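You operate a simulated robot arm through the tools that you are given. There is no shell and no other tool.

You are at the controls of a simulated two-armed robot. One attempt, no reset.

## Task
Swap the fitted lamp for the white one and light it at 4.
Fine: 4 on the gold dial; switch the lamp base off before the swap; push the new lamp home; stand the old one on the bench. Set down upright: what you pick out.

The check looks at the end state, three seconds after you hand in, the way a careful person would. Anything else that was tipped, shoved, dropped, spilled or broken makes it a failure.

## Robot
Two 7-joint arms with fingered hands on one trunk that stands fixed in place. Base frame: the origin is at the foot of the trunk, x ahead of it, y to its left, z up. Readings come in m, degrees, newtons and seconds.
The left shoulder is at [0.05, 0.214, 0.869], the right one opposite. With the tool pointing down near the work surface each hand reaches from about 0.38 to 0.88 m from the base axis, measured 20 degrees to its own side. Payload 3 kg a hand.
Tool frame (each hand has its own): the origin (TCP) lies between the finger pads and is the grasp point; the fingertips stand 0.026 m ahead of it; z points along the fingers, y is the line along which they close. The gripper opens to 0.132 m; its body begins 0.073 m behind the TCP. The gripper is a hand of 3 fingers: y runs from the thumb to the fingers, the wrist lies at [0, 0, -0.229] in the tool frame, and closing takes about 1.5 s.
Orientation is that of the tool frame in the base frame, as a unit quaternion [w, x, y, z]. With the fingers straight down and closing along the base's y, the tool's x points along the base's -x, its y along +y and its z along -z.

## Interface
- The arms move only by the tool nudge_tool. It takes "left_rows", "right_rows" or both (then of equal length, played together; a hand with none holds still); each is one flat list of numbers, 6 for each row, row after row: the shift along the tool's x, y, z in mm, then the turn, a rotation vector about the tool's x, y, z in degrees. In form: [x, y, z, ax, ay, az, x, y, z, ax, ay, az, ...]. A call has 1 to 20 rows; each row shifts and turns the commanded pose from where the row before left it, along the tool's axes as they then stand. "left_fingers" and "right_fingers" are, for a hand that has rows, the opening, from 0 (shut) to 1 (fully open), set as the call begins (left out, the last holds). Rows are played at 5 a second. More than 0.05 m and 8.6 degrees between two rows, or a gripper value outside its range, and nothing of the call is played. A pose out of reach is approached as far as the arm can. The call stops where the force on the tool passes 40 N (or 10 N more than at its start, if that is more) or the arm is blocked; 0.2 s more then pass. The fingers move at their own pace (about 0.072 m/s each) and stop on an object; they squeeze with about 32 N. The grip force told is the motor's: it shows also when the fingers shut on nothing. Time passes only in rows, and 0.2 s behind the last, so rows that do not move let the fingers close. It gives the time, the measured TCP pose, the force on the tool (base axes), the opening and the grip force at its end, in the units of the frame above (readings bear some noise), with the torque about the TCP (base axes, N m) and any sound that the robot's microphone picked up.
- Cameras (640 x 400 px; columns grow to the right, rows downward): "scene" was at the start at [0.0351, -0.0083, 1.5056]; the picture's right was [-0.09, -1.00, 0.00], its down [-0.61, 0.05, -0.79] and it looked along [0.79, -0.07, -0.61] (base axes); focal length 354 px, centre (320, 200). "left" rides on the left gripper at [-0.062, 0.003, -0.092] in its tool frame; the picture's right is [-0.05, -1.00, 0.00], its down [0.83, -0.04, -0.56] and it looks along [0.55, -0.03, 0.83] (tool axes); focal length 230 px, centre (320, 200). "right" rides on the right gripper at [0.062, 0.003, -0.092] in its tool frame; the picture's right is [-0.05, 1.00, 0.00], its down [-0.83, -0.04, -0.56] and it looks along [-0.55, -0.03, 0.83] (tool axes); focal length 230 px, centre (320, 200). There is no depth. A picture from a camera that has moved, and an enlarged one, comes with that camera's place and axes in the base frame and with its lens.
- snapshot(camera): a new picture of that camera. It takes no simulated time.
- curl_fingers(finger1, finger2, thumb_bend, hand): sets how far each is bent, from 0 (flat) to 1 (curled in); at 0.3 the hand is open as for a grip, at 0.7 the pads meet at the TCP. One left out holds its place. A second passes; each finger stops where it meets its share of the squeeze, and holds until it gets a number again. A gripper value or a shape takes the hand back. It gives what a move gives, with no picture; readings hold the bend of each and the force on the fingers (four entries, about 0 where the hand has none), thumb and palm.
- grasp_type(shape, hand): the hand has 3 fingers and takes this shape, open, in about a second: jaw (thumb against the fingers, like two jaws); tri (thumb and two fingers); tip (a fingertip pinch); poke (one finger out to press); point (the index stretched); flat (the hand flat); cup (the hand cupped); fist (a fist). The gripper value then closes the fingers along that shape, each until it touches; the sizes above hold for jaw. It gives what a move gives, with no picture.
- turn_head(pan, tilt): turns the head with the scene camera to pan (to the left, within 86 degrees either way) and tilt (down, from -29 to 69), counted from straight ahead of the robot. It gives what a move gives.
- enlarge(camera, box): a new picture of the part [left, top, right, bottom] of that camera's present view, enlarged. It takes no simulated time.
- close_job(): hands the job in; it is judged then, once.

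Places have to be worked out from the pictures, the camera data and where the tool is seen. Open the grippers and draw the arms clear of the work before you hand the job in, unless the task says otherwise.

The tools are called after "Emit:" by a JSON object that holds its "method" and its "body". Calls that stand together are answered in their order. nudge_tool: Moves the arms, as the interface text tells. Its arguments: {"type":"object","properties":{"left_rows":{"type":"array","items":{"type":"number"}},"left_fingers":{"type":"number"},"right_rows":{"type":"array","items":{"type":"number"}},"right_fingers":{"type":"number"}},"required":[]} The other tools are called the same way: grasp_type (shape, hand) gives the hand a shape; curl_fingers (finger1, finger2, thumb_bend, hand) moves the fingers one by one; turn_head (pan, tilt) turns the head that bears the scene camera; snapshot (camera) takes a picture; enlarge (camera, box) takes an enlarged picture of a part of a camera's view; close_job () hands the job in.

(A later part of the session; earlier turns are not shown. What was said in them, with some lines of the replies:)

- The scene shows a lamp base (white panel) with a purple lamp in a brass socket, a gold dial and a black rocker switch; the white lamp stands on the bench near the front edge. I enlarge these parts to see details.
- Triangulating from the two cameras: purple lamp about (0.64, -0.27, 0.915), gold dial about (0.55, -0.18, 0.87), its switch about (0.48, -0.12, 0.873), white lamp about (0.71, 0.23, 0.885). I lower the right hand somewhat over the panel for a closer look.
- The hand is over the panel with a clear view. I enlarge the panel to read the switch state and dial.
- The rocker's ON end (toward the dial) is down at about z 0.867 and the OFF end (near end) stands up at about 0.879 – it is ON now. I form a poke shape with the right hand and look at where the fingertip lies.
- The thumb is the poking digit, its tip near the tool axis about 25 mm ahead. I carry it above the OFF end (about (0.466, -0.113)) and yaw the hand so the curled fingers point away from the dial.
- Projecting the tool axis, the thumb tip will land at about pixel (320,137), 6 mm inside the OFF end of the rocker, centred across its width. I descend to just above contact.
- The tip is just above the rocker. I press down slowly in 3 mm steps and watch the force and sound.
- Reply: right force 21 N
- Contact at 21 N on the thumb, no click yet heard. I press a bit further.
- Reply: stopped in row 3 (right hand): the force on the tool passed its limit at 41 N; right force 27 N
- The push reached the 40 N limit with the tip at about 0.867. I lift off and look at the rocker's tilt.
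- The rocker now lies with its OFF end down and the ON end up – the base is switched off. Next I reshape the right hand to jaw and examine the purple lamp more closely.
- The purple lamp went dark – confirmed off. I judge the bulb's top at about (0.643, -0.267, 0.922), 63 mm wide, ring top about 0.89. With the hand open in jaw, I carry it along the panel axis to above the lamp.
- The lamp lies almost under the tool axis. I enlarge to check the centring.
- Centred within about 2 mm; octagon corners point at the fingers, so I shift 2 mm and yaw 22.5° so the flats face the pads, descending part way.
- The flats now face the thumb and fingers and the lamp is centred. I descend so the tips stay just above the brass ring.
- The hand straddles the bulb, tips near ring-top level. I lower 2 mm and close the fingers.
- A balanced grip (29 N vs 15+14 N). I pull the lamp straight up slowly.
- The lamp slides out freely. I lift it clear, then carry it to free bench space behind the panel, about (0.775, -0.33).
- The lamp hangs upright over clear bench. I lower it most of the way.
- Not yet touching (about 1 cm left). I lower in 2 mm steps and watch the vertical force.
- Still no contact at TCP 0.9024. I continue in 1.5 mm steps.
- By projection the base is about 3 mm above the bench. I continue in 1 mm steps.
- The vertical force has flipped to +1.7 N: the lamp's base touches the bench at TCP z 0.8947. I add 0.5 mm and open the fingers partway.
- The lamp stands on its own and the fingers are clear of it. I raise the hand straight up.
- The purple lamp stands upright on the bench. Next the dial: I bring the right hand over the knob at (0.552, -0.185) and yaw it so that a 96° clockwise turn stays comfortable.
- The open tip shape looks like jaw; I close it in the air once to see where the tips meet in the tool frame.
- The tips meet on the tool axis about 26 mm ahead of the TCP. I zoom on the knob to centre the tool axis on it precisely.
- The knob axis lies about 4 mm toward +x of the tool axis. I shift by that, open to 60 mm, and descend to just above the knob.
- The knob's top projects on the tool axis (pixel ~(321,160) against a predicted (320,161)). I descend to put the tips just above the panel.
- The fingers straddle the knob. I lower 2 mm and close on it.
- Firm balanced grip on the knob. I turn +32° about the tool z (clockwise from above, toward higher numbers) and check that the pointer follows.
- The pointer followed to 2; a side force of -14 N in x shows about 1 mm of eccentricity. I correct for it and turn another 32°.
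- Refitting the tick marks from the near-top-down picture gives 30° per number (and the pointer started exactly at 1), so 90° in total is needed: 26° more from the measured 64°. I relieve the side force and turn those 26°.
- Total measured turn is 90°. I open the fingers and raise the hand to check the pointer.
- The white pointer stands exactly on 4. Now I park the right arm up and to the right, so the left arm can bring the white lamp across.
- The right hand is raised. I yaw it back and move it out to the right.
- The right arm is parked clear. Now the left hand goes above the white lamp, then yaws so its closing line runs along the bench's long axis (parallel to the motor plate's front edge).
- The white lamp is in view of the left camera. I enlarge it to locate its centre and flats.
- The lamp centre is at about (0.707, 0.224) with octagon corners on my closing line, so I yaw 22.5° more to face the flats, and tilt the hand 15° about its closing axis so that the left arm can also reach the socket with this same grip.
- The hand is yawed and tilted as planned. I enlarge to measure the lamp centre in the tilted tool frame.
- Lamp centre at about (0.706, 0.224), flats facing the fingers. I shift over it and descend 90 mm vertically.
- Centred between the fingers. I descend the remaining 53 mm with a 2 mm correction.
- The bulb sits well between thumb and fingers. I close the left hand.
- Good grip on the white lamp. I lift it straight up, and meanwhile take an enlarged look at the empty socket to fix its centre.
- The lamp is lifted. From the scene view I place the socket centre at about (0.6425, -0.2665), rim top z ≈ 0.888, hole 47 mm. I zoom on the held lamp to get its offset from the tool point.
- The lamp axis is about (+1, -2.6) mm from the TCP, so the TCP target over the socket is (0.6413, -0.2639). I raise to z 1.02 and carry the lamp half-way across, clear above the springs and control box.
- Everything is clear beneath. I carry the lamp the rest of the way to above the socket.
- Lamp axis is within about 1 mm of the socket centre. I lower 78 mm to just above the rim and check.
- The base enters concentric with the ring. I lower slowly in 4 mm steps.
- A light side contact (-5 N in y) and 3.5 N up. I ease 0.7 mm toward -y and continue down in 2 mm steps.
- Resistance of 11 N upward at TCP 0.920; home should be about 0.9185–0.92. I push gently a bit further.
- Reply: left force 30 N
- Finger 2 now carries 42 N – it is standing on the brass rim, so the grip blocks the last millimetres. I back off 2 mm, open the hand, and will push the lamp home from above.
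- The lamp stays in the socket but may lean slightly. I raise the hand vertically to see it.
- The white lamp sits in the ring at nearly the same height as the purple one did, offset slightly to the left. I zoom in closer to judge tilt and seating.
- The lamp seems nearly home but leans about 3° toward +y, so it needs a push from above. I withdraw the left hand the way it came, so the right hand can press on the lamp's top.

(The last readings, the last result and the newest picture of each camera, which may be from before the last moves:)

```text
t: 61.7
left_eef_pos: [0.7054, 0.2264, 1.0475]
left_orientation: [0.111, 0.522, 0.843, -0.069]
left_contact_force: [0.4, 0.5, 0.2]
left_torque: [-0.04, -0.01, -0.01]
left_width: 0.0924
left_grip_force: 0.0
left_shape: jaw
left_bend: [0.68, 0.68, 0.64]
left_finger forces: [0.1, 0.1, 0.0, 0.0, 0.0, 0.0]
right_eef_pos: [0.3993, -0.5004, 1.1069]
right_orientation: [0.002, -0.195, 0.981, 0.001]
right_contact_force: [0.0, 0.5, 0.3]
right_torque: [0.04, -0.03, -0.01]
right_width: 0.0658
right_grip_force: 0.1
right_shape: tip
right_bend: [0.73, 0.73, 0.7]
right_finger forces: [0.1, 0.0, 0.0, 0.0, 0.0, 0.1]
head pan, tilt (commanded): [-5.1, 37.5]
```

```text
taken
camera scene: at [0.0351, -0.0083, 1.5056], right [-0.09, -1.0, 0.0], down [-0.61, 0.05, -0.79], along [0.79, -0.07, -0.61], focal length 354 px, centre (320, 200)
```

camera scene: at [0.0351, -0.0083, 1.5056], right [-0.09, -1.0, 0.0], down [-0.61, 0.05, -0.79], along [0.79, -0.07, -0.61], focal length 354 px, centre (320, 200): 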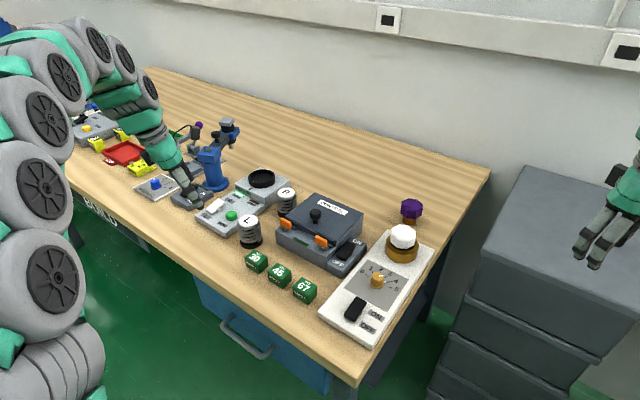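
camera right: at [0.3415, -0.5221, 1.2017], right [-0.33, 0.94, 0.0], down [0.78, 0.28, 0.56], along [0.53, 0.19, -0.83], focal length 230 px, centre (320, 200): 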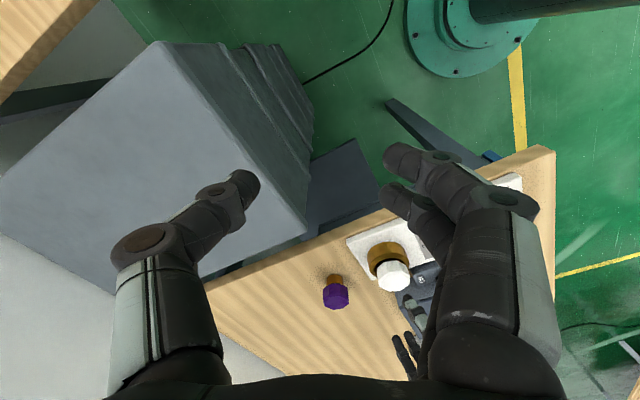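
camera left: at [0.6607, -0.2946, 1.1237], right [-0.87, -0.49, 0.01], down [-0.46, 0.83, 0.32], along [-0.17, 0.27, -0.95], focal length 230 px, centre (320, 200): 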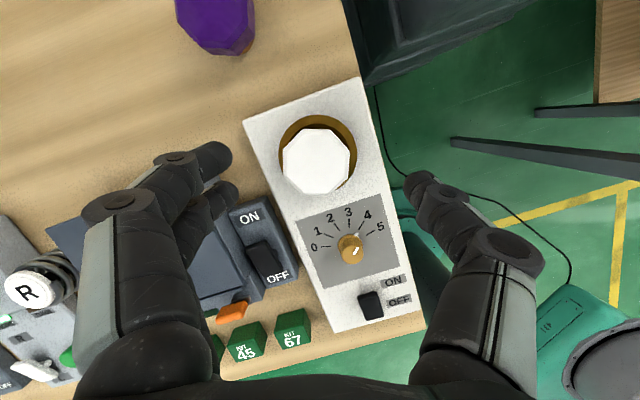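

The left hand is away. I set the right hand to jaw, narrowed to a small tripod, and bring it above the lamp.

Emit:
{"method": "grasp_type", "body": {"shape": "jaw", "hand": "right"}}

Emit:
{"method": "nudge_tool", "body": {"right_rows": [-34.9, 13.8, 5, 0, 0, 0, -34.9, 13.8, 5, 0, 0, 0, -34.9, 13.8, 5, 0, 0, 0, -34.9, 13.8, 5, 0, 0, 0, -34.9, 13.8, 5, 0, 0, 0, -34.9, 13.8, 5, 0, 0, 0, -34.9, 13.8, 5, 0, 0, 0, -34.9, 13.8, 5, 0, 0, 0, -34.9, 13.8, 5, 0, 0, 0], "right_fingers": 0.2}}

Emit:
{"method": "snapshot", "body": {"camera": "right"}}

Emit:
{"method": "enlarge", "body": {"camera": "scene", "box": [350, 170, 450, 270]}}

```text
t: 62.6
left_eef_pos: [0.7048, 0.2253, 1.0489]
left_orientation: [0.111, 0.522, 0.843, -0.068]
left_contact_force: [-0.5, -0.6, -0.4]
left_torque: [0.01, -0.02, 0.02]
left_width: 0.0923
left_grip_force: 0.1
left_shape: jaw
left_bend: [0.68, 0.68, 0.64]
left_finger forces: [0.0, 0.1, 0.0, 0.0, 0.0, 0.0]
right_eef_pos: [0.3996, -0.5008, 1.1088]
right_orientation: [0.002, -0.195, 0.981, 0.0]
right_contact_force: [0.5, 0.4, 0.4]
right_torque: [-0.02, 0.0, 0.0]
right_width: 0.1321
right_grip_force: 0.0
right_shape: jaw
right_bend: [0.3, 0.3, 0.3]
right_finger forces: [0.0, 0.1, 0.0, 0.1, 0.0, 0.0]
head pan, tilt (commanded): [-5.1, 37.5]
```

```text
t: 64.6
left_eef_pos: [0.7053, 0.2262, 1.048]
left_orientation: [0.111, 0.521, 0.843, -0.069]
left_contact_force: [0.0, -0.2, 0.4]
left_torque: [0.01, 0.01, -0.01]
left_width: 0.0921
left_grip_force: 0.1
left_shape: jaw
left_bend: [0.68, 0.68, 0.64]
left_finger forces: [0.1, 0.1, 0.1, 0.0, 0.0, 0.1]
right_eef_pos: [0.6448, -0.2659, 1.0636]
right_orientation: [0.002, -0.195, 0.981, 0.0]
right_contact_force: [-0.2, 0.0, 0.0]
right_torque: [0.0, -0.02, 0.03]
right_width: 0.0271
right_grip_force: 0.0
right_shape: jaw
right_bend: [0.73, 0.73, 0.7]
right_finger forces: [0.0, 0.1, 0.0, 0.0, 0.1, 0.0]
head pan, tilt (commanded): [-5.1, 37.5]
```

```text
taken
camera right: at [0.5848, -0.2876, 1.1581], right [-0.33, 0.94, 0.0], down [0.78, 0.28, 0.56], along [0.53, 0.19, -0.83], focal length 230 px, centre (320, 200)
```

right: 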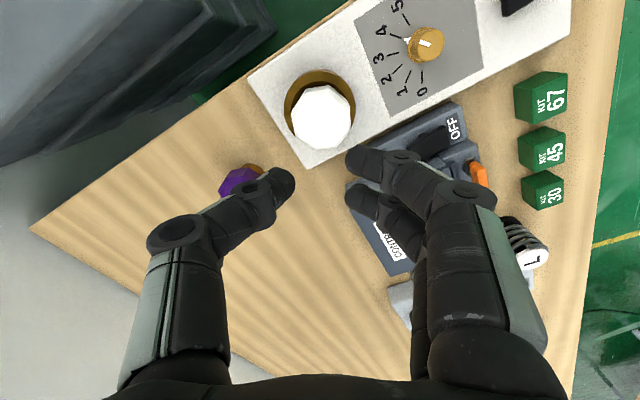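

```text
4.00 times, centred on (400, 220) of scene
camera zoom: at [0.0351, -0.0083, 1.5056], right [-0.09, -1.0, 0.0], down [-0.61, 0.05, -0.79], along [0.79, -0.07, -0.61], focal length 1418 px, centre (0, 120)
```

zoom: 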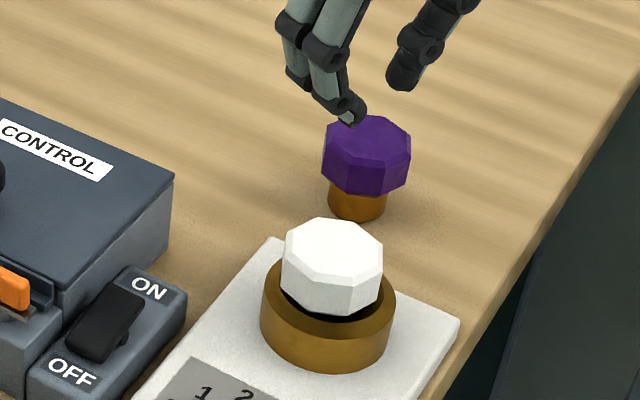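

The lamp lies just under the hand. I zoom in on it from the right camera to check centring and lean.

Emit:
{"method": "enlarge", "body": {"camera": "right", "box": [265, 55, 375, 165]}}

```text
3.64 times, centred on (320, 110) of right
camera zoom: at [0.5848, -0.2876, 1.1581], right [-0.33, 0.94, 0.0], down [0.78, 0.28, 0.56], along [0.53, 0.19, -0.83], focal length 837 px, centre (320, 527)
```

zoom: 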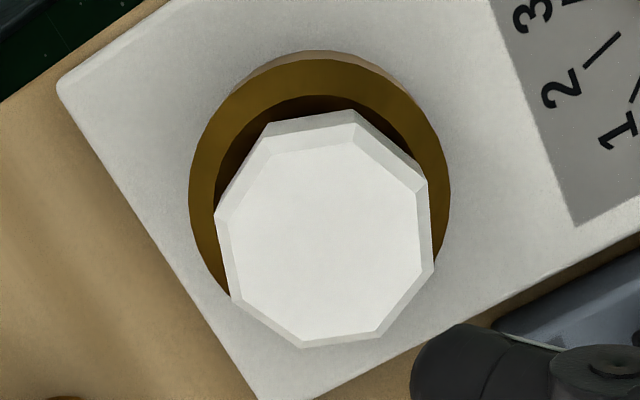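

Triangulated, the white lamp's top centre is (0.643, -0.2655, ~0.921), practically the purple lamp's home position. I still press it home from above: descend until just over the top.

Emit:
{"method": "nudge_tool", "body": {"right_rows": [0, 0, 35, 0, 0, 0, 0, 0, 35, 0, 0, 0, 0, 0, 30, 0, 0, 0, 0, 0, 6, 0, 0, 0, 0, 0, 0, 0, 0, 0]}}

Emit:
{"method": "snapshot", "body": {"camera": "right"}}

Emit:
{"method": "enlarge", "body": {"camera": "scene", "box": [350, 180, 450, 280]}}

```text
t: 65.8
left_eef_pos: [0.7047, 0.2253, 1.0478]
left_orientation: [0.111, 0.521, 0.843, -0.069]
left_contact_force: [0.2, 0.7, -0.4]
left_torque: [0.01, 0.06, 0.0]
left_width: 0.0921
left_grip_force: 0.0
left_shape: jaw
left_bend: [0.68, 0.68, 0.64]
left_finger forces: [0.1, 0.0, 0.0, 0.0, 0.1, 0.1]
right_eef_pos: [0.6443, -0.2652, 0.9586]
right_orientation: [0.001, -0.195, 0.981, 0.0]
right_contact_force: [0.5, 0.2, 0.2]
right_torque: [0.01, 0.02, -0.04]
right_width: 0.0267
right_grip_force: 0.0
right_shape: jaw
right_bend: [0.73, 0.73, 0.7]
right_finger forces: [0.1, 0.0, 0.0, 0.1, 0.1, 0.0]
head pan, tilt (commanded): [-5.1, 37.5]
```

```text
taken
camera right: at [0.5849, -0.2871, 1.052], right [-0.33, 0.94, 0.0], down [0.78, 0.28, 0.56], along [0.53, 0.19, -0.83], focal length 230 px, centre (320, 200)
```

right: 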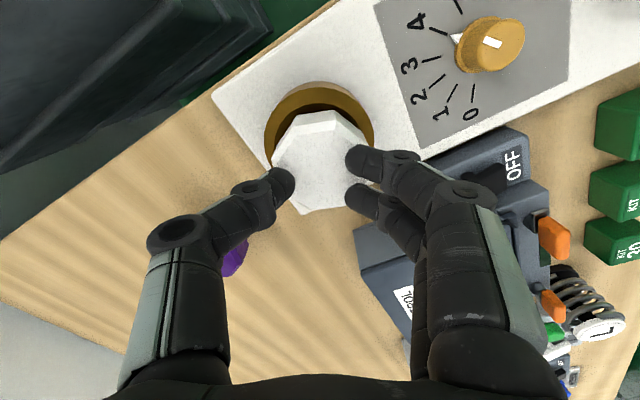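

```text
4.00 times, centred on (400, 230) of scene
camera zoom: at [0.0351, -0.0083, 1.5056], right [-0.09, -1.0, 0.0], down [-0.61, 0.05, -0.79], along [0.79, -0.07, -0.61], focal length 1418 px, centre (0, 80)
```

zoom: 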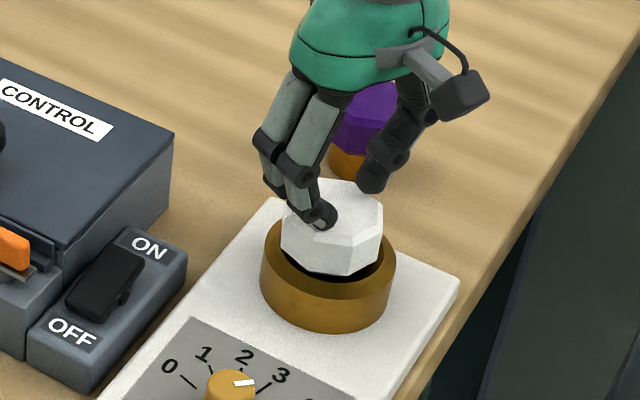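

The tripod of tips hovers about 1 cm above the lamp. I press down in 2 mm steps.

Emit:
{"method": "nudge_tool", "body": {"right_rows": [0, 0, 3, 0, 0, 0, 0, 0, 2, 0, 0, 0, 0, 0, 2, 0, 0, 0, 0, 0, 2, 0, 0, 0, 0, 0, 1, 0, 0, 0]}}

```text
t: 67.0
left_eef_pos: [0.7051, 0.2251, 1.048]
left_orientation: [0.111, 0.521, 0.843, -0.069]
left_contact_force: [-0.3, 0.2, -0.2]
left_torque: [0.0, 0.05, -0.03]
left_width: 0.0921
left_grip_force: 0.0
left_shape: jaw
left_bend: [0.68, 0.68, 0.64]
left_finger forces: [0.0, 0.0, 0.1, 0.0, 0.1, 0.0]
right_eef_pos: [0.6434, -0.2645, 0.9497]
right_orientation: [0.003, -0.195, 0.981, 0.001]
right_contact_force: [-1.1, 2.8, 33.9]
right_torque: [0.0, 0.03, -0.01]
right_width: 0.0005
right_grip_force: 31.8
right_shape: jaw
right_bend: [0.74, 0.74, 0.77]
right_finger forces: [0.1, 0.0, 0.1, 0.0, 0.1, 0.0]
head pan, tilt (commanded): [-5.1, 37.5]
```

A downward push of 34 N with the tips on the top at about z 0.923. I look at the seating.

Emit:
{"method": "snapshot", "body": {"camera": "right"}}

Emit:
{"method": "enlarge", "body": {"camera": "scene", "box": [380, 215, 430, 265]}}

```text
taken
camera right: at [0.5847, -0.2871, 1.0431], right [-0.33, 0.94, 0.0], down [0.78, 0.28, 0.56], along [0.53, 0.19, -0.83], focal length 230 px, centre (320, 200)
```

right: 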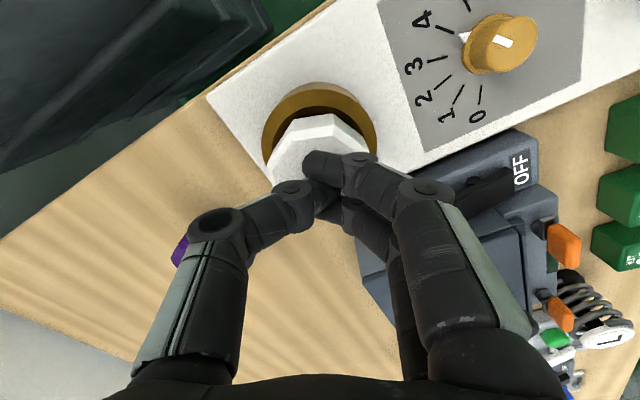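

```text
8.00 times, centred on (405, 240) of scene
camera zoom: at [0.0347, -0.0081, 1.5056], right [-0.09, -1.0, 0.0], down [-0.61, 0.05, -0.79], along [0.79, -0.07, -0.61], focal length 2835 px, centre (-360, -120)
```

zoom: 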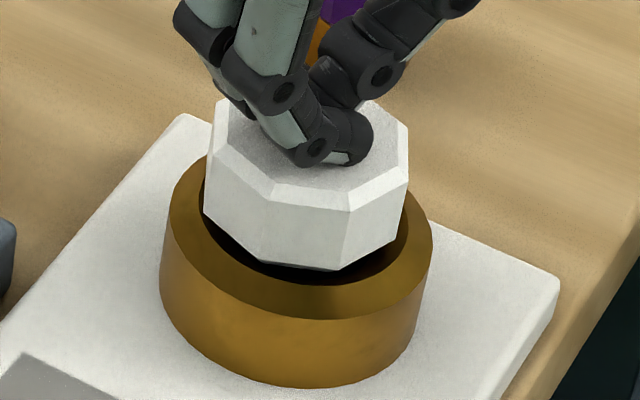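

The lamp did not sink further under 34 N and its outline matches the purple lamp's home outline – it is seated. I lift the right hand off.

Emit:
{"method": "nudge_tool", "body": {"right_rows": [0, 0, -5, 0, 0, 0, 0, 0, -20, 0, 0, 0, 0, 0, -40, 0, 0, 0, 0, 0, -15, 0, 0, 0]}}

Emit:
{"method": "grasp_type", "body": {"shape": "poke", "hand": "right"}}

Emit:
{"method": "enlarge", "body": {"camera": "scene", "box": [380, 215, 430, 265]}}

Emit:
{"method": "enlarge", "body": {"camera": "right", "box": [265, 55, 375, 165]}}

```text
t: 68.0
left_eef_pos: [0.7054, 0.2264, 1.048]
left_orientation: [0.111, 0.521, 0.843, -0.069]
left_contact_force: [0.4, 0.4, 1.4]
left_torque: [0.0, 0.01, 0.01]
left_width: 0.0922
left_grip_force: 0.0
left_shape: jaw
left_bend: [0.68, 0.68, 0.64]
left_finger forces: [0.1, 0.1, 0.0, 0.0, 0.1, 0.0]
right_eef_pos: [0.6428, -0.2645, 1.0287]
right_orientation: [0.002, -0.196, 0.981, 0.0]
right_contact_force: [0.0, -0.1, 0.0]
right_torque: [-0.03, -0.04, 0.0]
right_width: 0.0002
right_grip_force: 31.8
right_shape: jaw
right_bend: [0.72, 0.72, 0.75]
right_finger forces: [0.0, 0.0, 0.0, 0.0, 0.0, 0.0]
head pan, tilt (commanded): [-5.1, 37.5]
```

```text
t: 68.9
left_eef_pos: [0.7052, 0.2262, 1.0475]
left_orientation: [0.112, 0.521, 0.843, -0.068]
left_contact_force: [0.2, 0.8, 0.1]
left_torque: [0.0, 0.01, 0.01]
left_width: 0.0921
left_grip_force: 0.1
left_shape: jaw
left_bend: [0.68, 0.68, 0.64]
left_finger forces: [0.0, 0.1, 0.0, 0.0, 0.1, 0.0]
right_eef_pos: [0.6433, -0.2648, 1.0275]
right_orientation: [0.002, -0.195, 0.981, 0.001]
right_contact_force: [-0.2, 0.3, -0.7]
right_torque: [0.02, 0.04, -0.01]
right_width: 0.0
right_grip_force: 0.1
right_shape: poke
right_bend: [0.97, 0.97, 1.0]
right_finger forces: [0.1, 0.1, 0.0, 0.0, 0.0, 0.1]
head pan, tilt (commanded): [-5.1, 37.5]
```

```text
8.00 times, centred on (405, 240) of scene
camera zoom: at [0.0351, -0.0083, 1.5056], right [-0.09, -1.0, 0.0], down [-0.61, 0.05, -0.79], along [0.79, -0.07, -0.61], focal length 2835 px, centre (-360, -120)
```

zoom: 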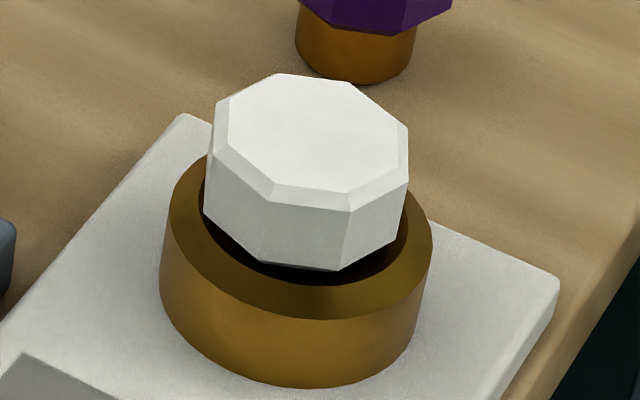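

```text
3.64 times, centred on (320, 110) of right
camera zoom: at [0.5841, -0.2868, 1.1213], right [-0.33, 0.94, 0.0], down [0.78, 0.28, 0.56], along [0.53, 0.19, -0.83], focal length 837 px, centre (320, 527)
```

zoom: 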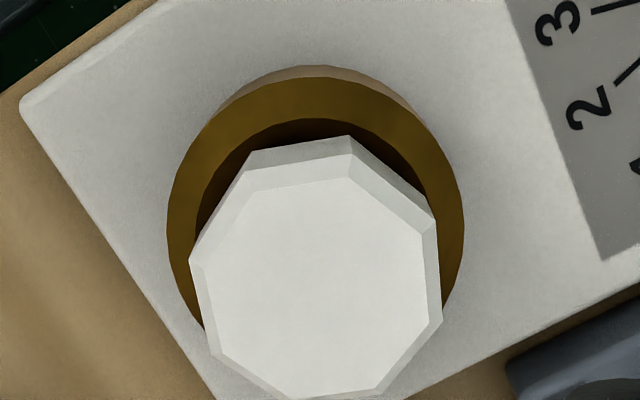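

The thumb got caught in the closed fingers (bend 1.0). I open to jaw first and then take the poke shape again.

Emit:
{"method": "grasp_type", "body": {"shape": "jaw", "hand": "right"}}

Emit:
{"method": "grasp_type", "body": {"shape": "poke", "hand": "right"}}

Emit:
{"method": "snapshot", "body": {"camera": "right"}}

```text
t: 69.8
left_eef_pos: [0.7051, 0.2252, 1.049]
left_orientation: [0.111, 0.521, 0.843, -0.069]
left_contact_force: [-0.1, -0.3, 0.1]
left_torque: [0.01, 0.01, -0.01]
left_width: 0.0924
left_grip_force: 0.1
left_shape: jaw
left_bend: [0.68, 0.68, 0.64]
left_finger forces: [0.1, 0.1, 0.1, 0.1, 0.0, 0.1]
right_eef_pos: [0.6439, -0.2651, 1.027]
right_orientation: [0.001, -0.194, 0.981, 0.0]
right_contact_force: [-0.2, 0.1, 0.1]
right_torque: [-0.03, 0.02, 0.0]
right_width: 0.1322
right_grip_force: 0.1
right_shape: jaw
right_bend: [0.3, 0.3, 0.3]
right_finger forces: [0.0, 0.1, 0.0, 0.1, 0.1, 0.1]
head pan, tilt (commanded): [-5.1, 37.5]
```

```text
t: 70.7
left_eef_pos: [0.7052, 0.2253, 1.0471]
left_orientation: [0.111, 0.52, 0.844, -0.068]
left_contact_force: [0.5, 0.5, -0.2]
left_torque: [0.0, 0.0, 0.01]
left_width: 0.0925
left_grip_force: 0.0
left_shape: jaw
left_bend: [0.68, 0.68, 0.64]
left_finger forces: [0.0, 0.0, 0.0, 0.0, 0.0, 0.0]
right_eef_pos: [0.6426, -0.2648, 1.0269]
right_orientation: [0.002, -0.194, 0.981, 0.0]
right_contact_force: [-0.3, -0.1, -0.4]
right_torque: [0.0, -0.03, 0.0]
right_width: 0.0
right_grip_force: 0.2
right_shape: poke
right_bend: [1.0, 1.0, 0.45]
right_finger forces: [0.0, 0.1, 0.0, 0.0, 0.0, 0.0]
head pan, tilt (commanded): [-5.1, 37.5]
```

```text
taken
camera right: at [0.5841, -0.2868, 1.1212], right [-0.33, 0.94, 0.0], down [0.78, 0.28, 0.56], along [0.53, 0.19, -0.83], focal length 230 px, centre (320, 200)
```

right: 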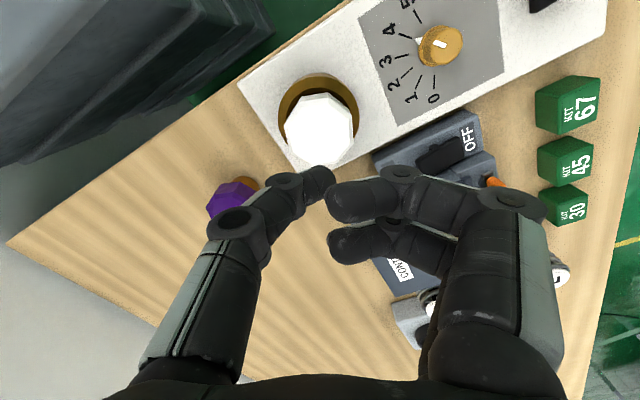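

The thumb is out again. I move above the ON end of the base's rocker, about (0.493, -0.136), with a small yaw.

Emit:
{"method": "nudge_tool", "body": {"right_rows": [17.7, 35.4, 0, 0, 0, 0, 17.7, 35.4, 0, 0, 0, 0, 17.7, 35.4, 0, 0, 0, 0, 17.7, 35.4, 0, 0, 0, 0, 17.7, 35.4, 0, 0, 0, 0, 0, 0, 20, 0, 0, 8, 0, 0, 20, 0, 0, 8, 0, 0, 10, 0, 0, 0]}}

Emit:
{"method": "snapshot", "body": {"camera": "right"}}

Emit:
{"method": "enlarge", "body": {"camera": "right", "box": [250, 60, 400, 210]}}

Emit:
{"method": "enlarge", "body": {"camera": "scene", "box": [310, 230, 430, 350]}}

```text
t: 72.5
left_eef_pos: [0.7053, 0.2262, 1.048]
left_orientation: [0.112, 0.522, 0.843, -0.068]
left_contact_force: [0.3, -0.5, -0.1]
left_torque: [-0.01, -0.03, 0.02]
left_width: 0.0923
left_grip_force: 0.1
left_shape: jaw
left_bend: [0.68, 0.68, 0.64]
left_finger forces: [0.1, 0.0, 0.0, 0.0, 0.1, 0.1]
right_eef_pos: [0.4926, -0.1353, 0.9774]
right_orientation: [0.002, -0.056, 0.998, 0.001]
right_contact_force: [-0.9, 0.6, 0.1]
right_torque: [0.03, -0.03, -0.01]
right_width: 0.0
right_grip_force: 0.0
right_shape: poke
right_bend: [1.0, 1.0, 0.45]
right_finger forces: [0.0, 0.0, 0.1, 0.0, 0.1, 0.0]
head pan, tilt (commanded): [-5.1, 37.5]
```

```text
taken
camera right: at [0.4314, -0.1407, 1.0714], right [-0.06, 1.0, 0.0], down [0.83, 0.05, 0.56], along [0.56, 0.03, -0.83], focal length 230 px, centre (320, 200)
```

right: 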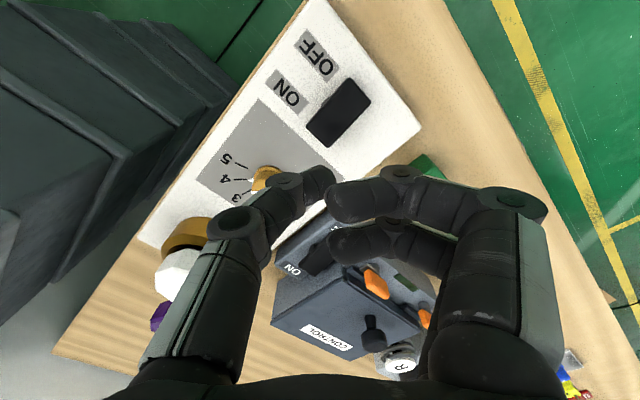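

```text
2.67 times, centred on (325, 135) of right
camera zoom: at [0.4314, -0.1407, 1.0714], right [-0.06, 1.0, 0.0], down [0.83, 0.05, 0.56], along [0.56, 0.03, -0.83], focal length 614 px, centre (307, 373)
```

zoom: 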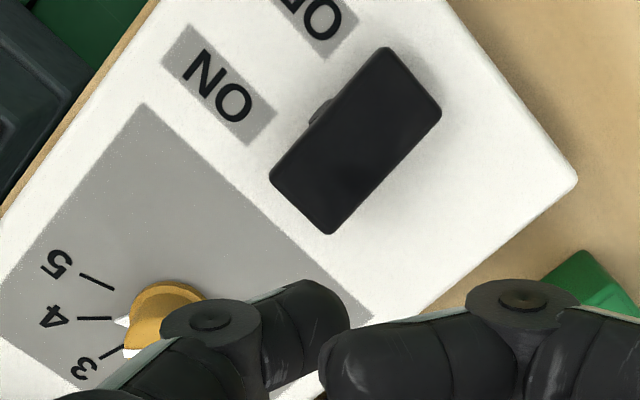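

```text
3.33 times, centred on (370, 290) of scene
camera zoom: at [0.0351, -0.0083, 1.5056], right [-0.09, -1.0, 0.0], down [-0.61, 0.05, -0.79], along [0.79, -0.07, -0.61], focal length 1181 px, centre (153, -100)
```

zoom: 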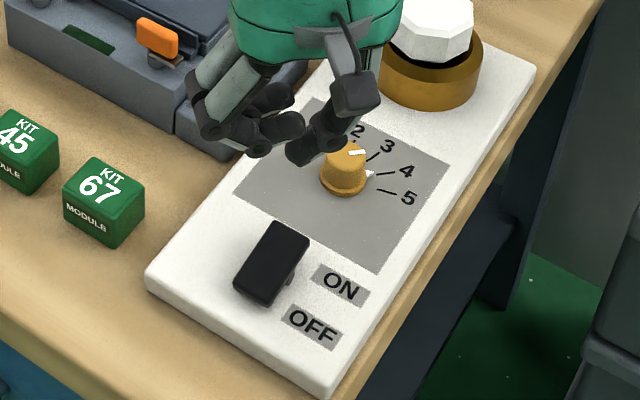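

The tip will land about 4 mm inside the ON end; I shift 3 mm further in and descend to just above it.

Emit:
{"method": "nudge_tool", "body": {"right_rows": [2, 2.2, 22, 0, 0, 0, 0, 0, 24, 0, 0, 0, 0, 0, 20, 0, 0, 0, 0, 0, 0, 0, 0, 0]}}

Emit:
{"method": "snapshot", "body": {"camera": "right"}}

Emit:
{"method": "enlarge", "body": {"camera": "scene", "box": [310, 230, 430, 350]}}

```text
t: 73.5
left_eef_pos: [0.7056, 0.2264, 1.0481]
left_orientation: [0.111, 0.521, 0.843, -0.069]
left_contact_force: [-0.9, 0.5, 0.3]
left_torque: [0.01, 0.02, 0.0]
left_width: 0.0923
left_grip_force: 0.1
left_shape: jaw
left_bend: [0.68, 0.68, 0.64]
left_finger forces: [0.0, 0.0, 0.0, 0.0, 0.0, 0.0]
right_eef_pos: [0.4923, -0.1329, 0.9108]
right_orientation: [0.002, -0.057, 0.998, 0.001]
right_contact_force: [-0.5, 0.1, 0.2]
right_torque: [0.0, -0.02, -0.02]
right_width: 0.0001
right_grip_force: 0.0
right_shape: poke
right_bend: [1.0, 1.0, 0.45]
right_finger forces: [0.0, 0.1, 0.1, 0.0, 0.0, 0.1]
head pan, tilt (commanded): [-5.1, 37.5]
```

```text
taken
camera right: at [0.4294, -0.1389, 1.0058], right [-0.06, 1.0, 0.0], down [0.83, 0.05, 0.56], along [0.56, 0.04, -0.83], focal length 230 px, centre (320, 200)
```

right: 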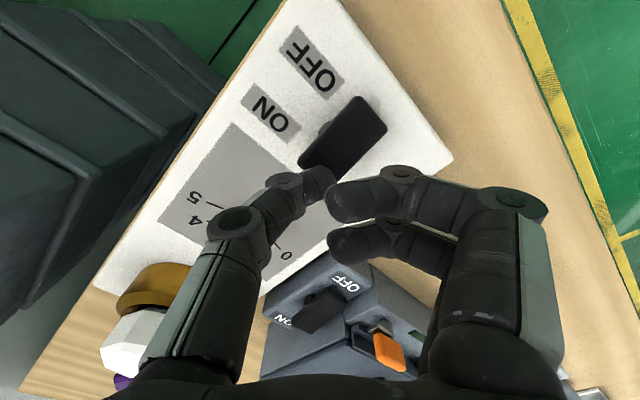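

```text
3.33 times, centred on (370, 290) of scene
camera zoom: at [0.0351, -0.0083, 1.5056], right [-0.09, -1.0, 0.0], down [-0.61, 0.05, -0.79], along [0.79, -0.07, -0.61], focal length 1181 px, centre (153, -100)
```

zoom: 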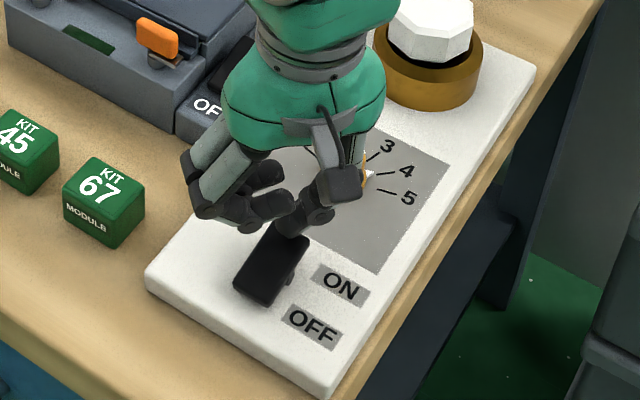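

The thumb tip is over the ON end. I press down slowly.

Emit:
{"method": "nudge_tool", "body": {"right_rows": [0, 0, 3, 0, 0, 0, 0, 0, 3, 0, 0, 0, 0, 0, 3, 0, 0, 0, 0, 0, 3, 0, 0, 0, 0, 0, 2, 0, 0, 0, 0, 0, 2, 0, 0, 0]}}

Emit:
{"method": "enlarge", "body": {"camera": "scene", "box": [310, 210, 450, 350]}}

```text
t: 74.7
left_eef_pos: [0.7036, 0.2254, 1.048]
left_orientation: [0.11, 0.521, 0.844, -0.069]
left_contact_force: [-0.1, -0.1, -0.8]
left_torque: [0.0, 0.02, -0.01]
left_width: 0.0923
left_grip_force: 0.0
left_shape: jaw
left_bend: [0.68, 0.68, 0.64]
left_finger forces: [0.0, 0.0, 0.1, 0.0, 0.0, 0.0]
right_eef_pos: [0.4943, -0.1334, 0.9015]
right_orientation: [0.005, -0.056, 0.998, 0.001]
right_contact_force: [-0.8, -2.2, 20.7]
right_torque: [0.11, 0.23, 0.03]
right_width: 0.0
right_grip_force: 0.1
right_shape: poke
right_bend: [1.0, 1.0, 0.46]
right_finger forces: [0.0, 0.1, 0.0, 0.0, 18.9, 0.0]
head pan, tilt (commanded): [-5.1, 37.5]
stopped in row 5 (right hand): the force on the tool passed its limit at 45 N (the readings are from after the stop); the commanded pose is now the measured one
```

```text
2.86 times, centred on (380, 280) of scene
camera zoom: at [0.0349, -0.0083, 1.5056], right [-0.09, -1.0, 0.0], down [-0.61, 0.05, -0.79], along [0.79, -0.07, -0.61], focal length 1012 px, centre (149, -29)
```

zoom: 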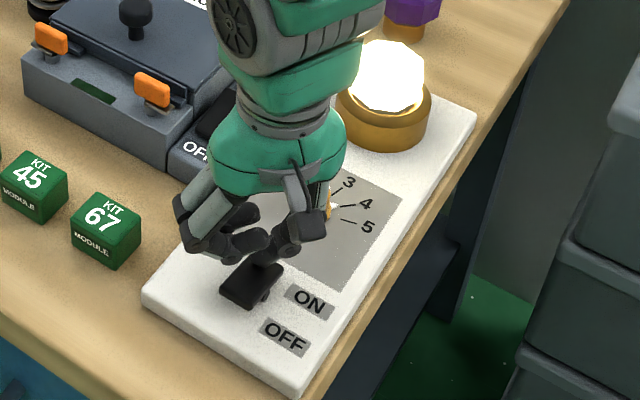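

The white lamp glows – switched on and seated. I lift the thumb off and check that it stays on.

Emit:
{"method": "nudge_tool", "body": {"right_rows": [0, 0, -10, 0, 0, 0, 0, 0, -20, 0, 0, 0, 0, 0, -40, 0, 0, 0, 0, 0, -40, 0, 0, 0, 0, 0, -40, 0, 0, 0]}}

Emit:
{"method": "enlarge", "body": {"camera": "scene", "box": [310, 210, 450, 350]}}

Emit:
{"method": "enlarge", "body": {"camera": "right", "box": [180, 20, 420, 200]}}

```text
t: 75.8
left_eef_pos: [0.7051, 0.2255, 1.0473]
left_orientation: [0.111, 0.521, 0.843, -0.069]
left_contact_force: [0.2, 0.0, 0.6]
left_torque: [-0.04, 0.02, -0.02]
left_width: 0.0924
left_grip_force: 0.0
left_shape: jaw
left_bend: [0.68, 0.68, 0.64]
left_finger forces: [0.0, 0.0, 0.0, 0.1, 0.0, 0.0]
right_eef_pos: [0.4918, -0.1363, 1.0509]
right_orientation: [0.004, -0.057, 0.998, -0.001]
right_contact_force: [-0.7, 0.6, 1.2]
right_torque: [-0.02, 0.01, 0.0]
right_width: 0.0002
right_grip_force: 0.0
right_shape: poke
right_bend: [1.0, 1.0, 0.45]
right_finger forces: [0.0, 0.0, 0.0, 0.1, 0.0, 0.0]
head pan, tilt (commanded): [-5.1, 37.5]
```

```text
2.86 times, centred on (380, 280) of scene
camera zoom: at [0.0351, -0.0083, 1.5056], right [-0.09, -1.0, 0.0], down [-0.61, 0.05, -0.79], along [0.79, -0.07, -0.61], focal length 1012 px, centre (149, -29)
```

zoom: 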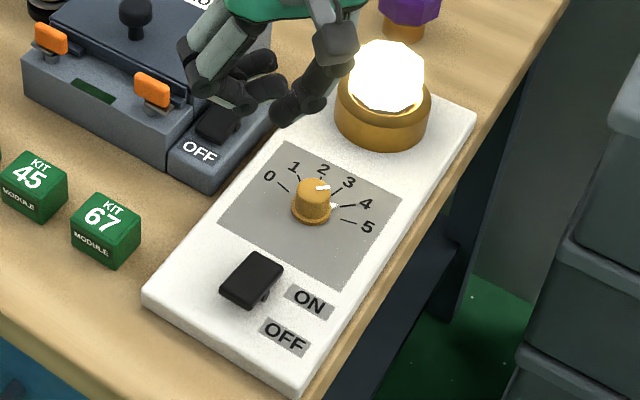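

```text
2.22 times, centred on (300, 110) of right
camera zoom: at [0.4296, -0.1403, 1.1442], right [-0.06, 1.0, 0.0], down [0.83, 0.05, 0.56], along [0.56, 0.03, -0.83], focal length 511 px, centre (364, 400)
```

zoom: 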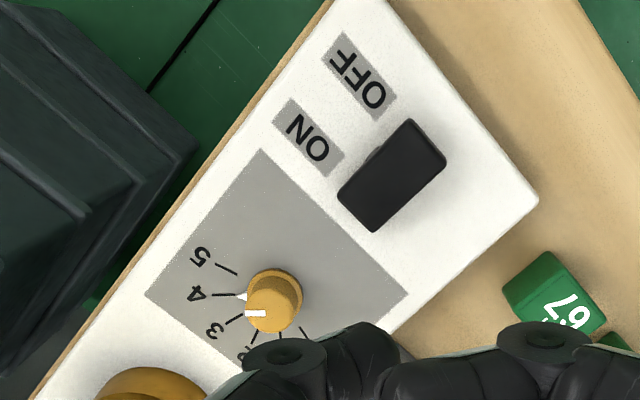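

Lamp lit, rocker on ON, pointer on 4. Now I draw both arms back and up, clear of the bench, with hands open.

Emit:
{"method": "nudge_tool", "body": {"right_rows": [15.5, -33.4, -16.7, 0, 0, 0, 15.5, -33.4, -16.7, 0, 0, 0, 15.5, -33.4, -16.7, 0, 0, 0, 15.5, -33.4, -16.7, 0, 0, 0, 15.5, -33.4, -16.7, 0, 0, 0, 15.5, -33.4, -16.7, 0, 0, 0, 0, 0, 0, 0, 0, 0, 0, 0, 0, 0, 0, 0], "left_rows": [14, -25.1, -23.2, 0, 0, 0, 14, -25.1, -23.2, 0, 0, 0, 14, -25.1, -23.2, 0, 0, 0, 14, -25.1, -23.2, 0, 0, 0, 14, -25.1, -23.2, 0, 0, 0, 14, -25.1, -23.2, 0, 0, 0, 14, -25.1, -23.2, 0, 0, 0, 14, -25.1, -23.2, 0, 0, 0], "left_fingers": 1}}

Emit:
{"method": "grasp_type", "body": {"shape": "jaw", "hand": "right"}}

Emit:
{"method": "snapshot", "body": {"camera": "scene"}}

```text
t: 77.7
left_eef_pos: [0.4541, 0.2748, 1.1987]
left_orientation: [0.11, 0.521, 0.844, -0.07]
left_contact_force: [-0.6, -0.1, -0.1]
left_torque: [-0.01, -0.02, -0.02]
left_width: 0.1319
left_grip_force: 0.1
left_shape: jaw
left_bend: [0.3, 0.3, 0.3]
left_finger forces: [0.1, 0.0, 0.0, 0.1, 0.1, 0.1]
right_eef_pos: [0.4226, -0.3455, 1.1511]
right_orientation: [0.004, -0.057, 0.998, 0.0]
right_contact_force: [0.1, 0.5, 0.3]
right_torque: [0.0, 0.0, 0.0]
right_width: 0.0001
right_grip_force: 0.1
right_shape: poke
right_bend: [1.0, 1.0, 0.45]
right_finger forces: [0.1, 0.1, 0.0, 0.1, 0.0, 0.0]
head pan, tilt (commanded): [-5.1, 37.5]
```

```text
t: 78.5
left_eef_pos: [0.4563, 0.2764, 1.1977]
left_orientation: [0.111, 0.521, 0.844, -0.069]
left_contact_force: [0.0, -0.2, -0.1]
left_torque: [0.01, -0.03, -0.06]
left_width: 0.1317
left_grip_force: 0.0
left_shape: jaw
left_bend: [0.3, 0.3, 0.3]
left_finger forces: [0.0, 0.0, 0.0, 0.0, 0.1, 0.0]
right_eef_pos: [0.4224, -0.3444, 1.15]
right_orientation: [0.004, -0.057, 0.998, 0.0]
right_contact_force: [0.1, -0.1, 0.7]
right_torque: [-0.03, 0.02, -0.02]
right_width: 0.132
right_grip_force: 0.0
right_shape: jaw
right_bend: [0.3, 0.3, 0.3]
right_finger forces: [0.1, 0.0, 0.0, 0.1, 0.0, 0.0]
head pan, tilt (commanded): [-5.1, 37.5]
```

```text
taken
camera scene: at [0.0351, -0.0083, 1.5056], right [-0.09, -1.0, 0.0], down [-0.61, 0.05, -0.79], along [0.79, -0.07, -0.61], focal length 354 px, centre (320, 200)
```

scene: 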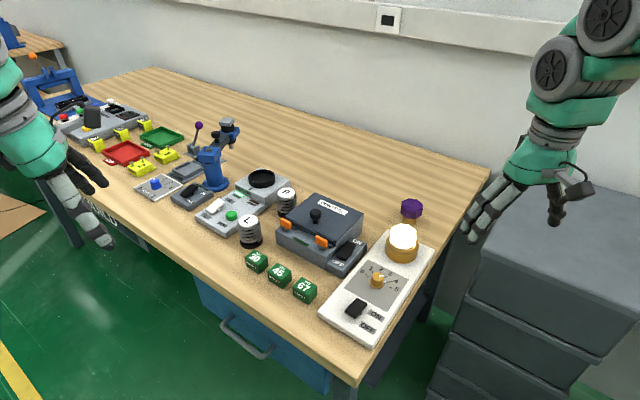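

Everything else looks undisturbed. A last close look at lamp, dial, switch and the old lamp.

Emit:
{"method": "enlarge", "body": {"camera": "scene", "box": [370, 190, 450, 270]}}

Emit:
{"method": "enlarge", "body": {"camera": "scene", "box": [300, 210, 460, 360]}}

Emit:
{"method": "snapshot", "body": {"camera": "right"}}

```text
5.00 times, centred on (410, 230) of scene
camera zoom: at [0.0351, -0.0083, 1.5056], right [-0.09, -1.0, 0.0], down [-0.61, 0.05, -0.79], along [0.79, -0.07, -0.61], focal length 1772 px, centre (-130, 50)
```

zoom: 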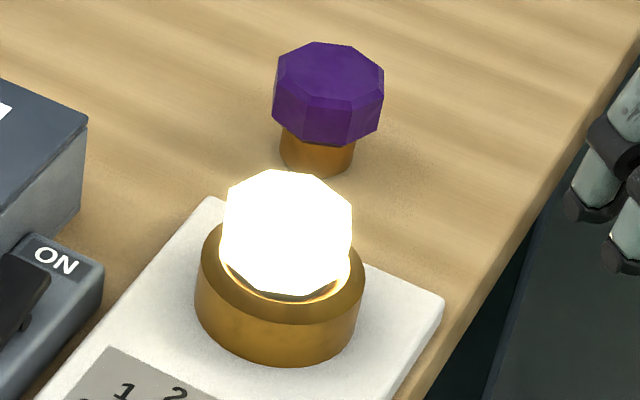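

```text
2.67 times, centred on (380, 285) of scene
camera zoom: at [0.0351, -0.0083, 1.5056], right [-0.09, -1.0, 0.0], down [-0.61, 0.05, -0.79], along [0.79, -0.07, -0.61], focal length 945 px, centre (160, -27)
```

zoom: 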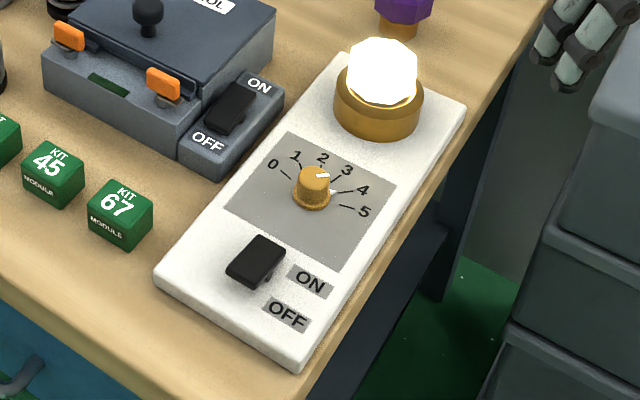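

```text
taken
camera right: at [0.3594, -0.3492, 1.2438], right [-0.06, 1.0, 0.0], down [0.83, 0.05, 0.56], along [0.56, 0.03, -0.83], focal length 230 px, centre (320, 200)
```

right: 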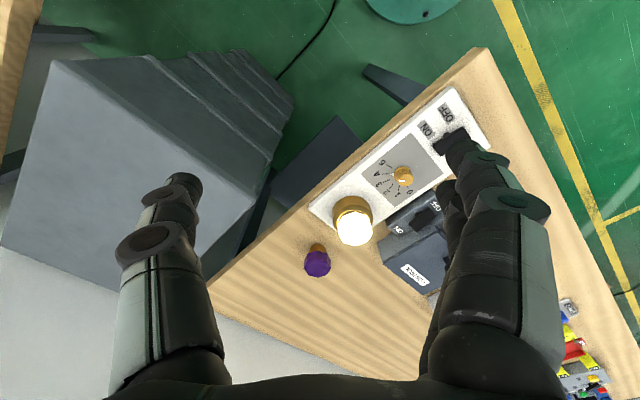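

White lamp lit in the socket at the purple lamp's height, pointer on 4, rocker ON, old lamp upright on the bench, arms clear and hands open. I hand in the job.

Emit:
{"method": "close_job", "body": {}}

```text
The job is handed in.
```

The white lamp is in the socket and lit, with the gold dial on 4. The purple lamp stands upright on the bench behind the lamp base.

- **Switching:** I turned the lamp base off before pulling the old lamp; the purple lamp went dark. I turned it back on once the new one was in, and the rocker is left on ON.
- **Seating:** I pressed the white lamp from above with about 34 N and it did not go any lower. Its outline sits within about 1 mm of where the purple one was. It had leaned slightly before that push.
- **Dial:** the pointer lines up with the 4 mark in the last close-up.
- **Surroundings:** nothing else looked moved in the final pictures. Both arms are drawn back with their hands open.

I set the purple lamp at about (0.775, -0.33) m in the base frame.
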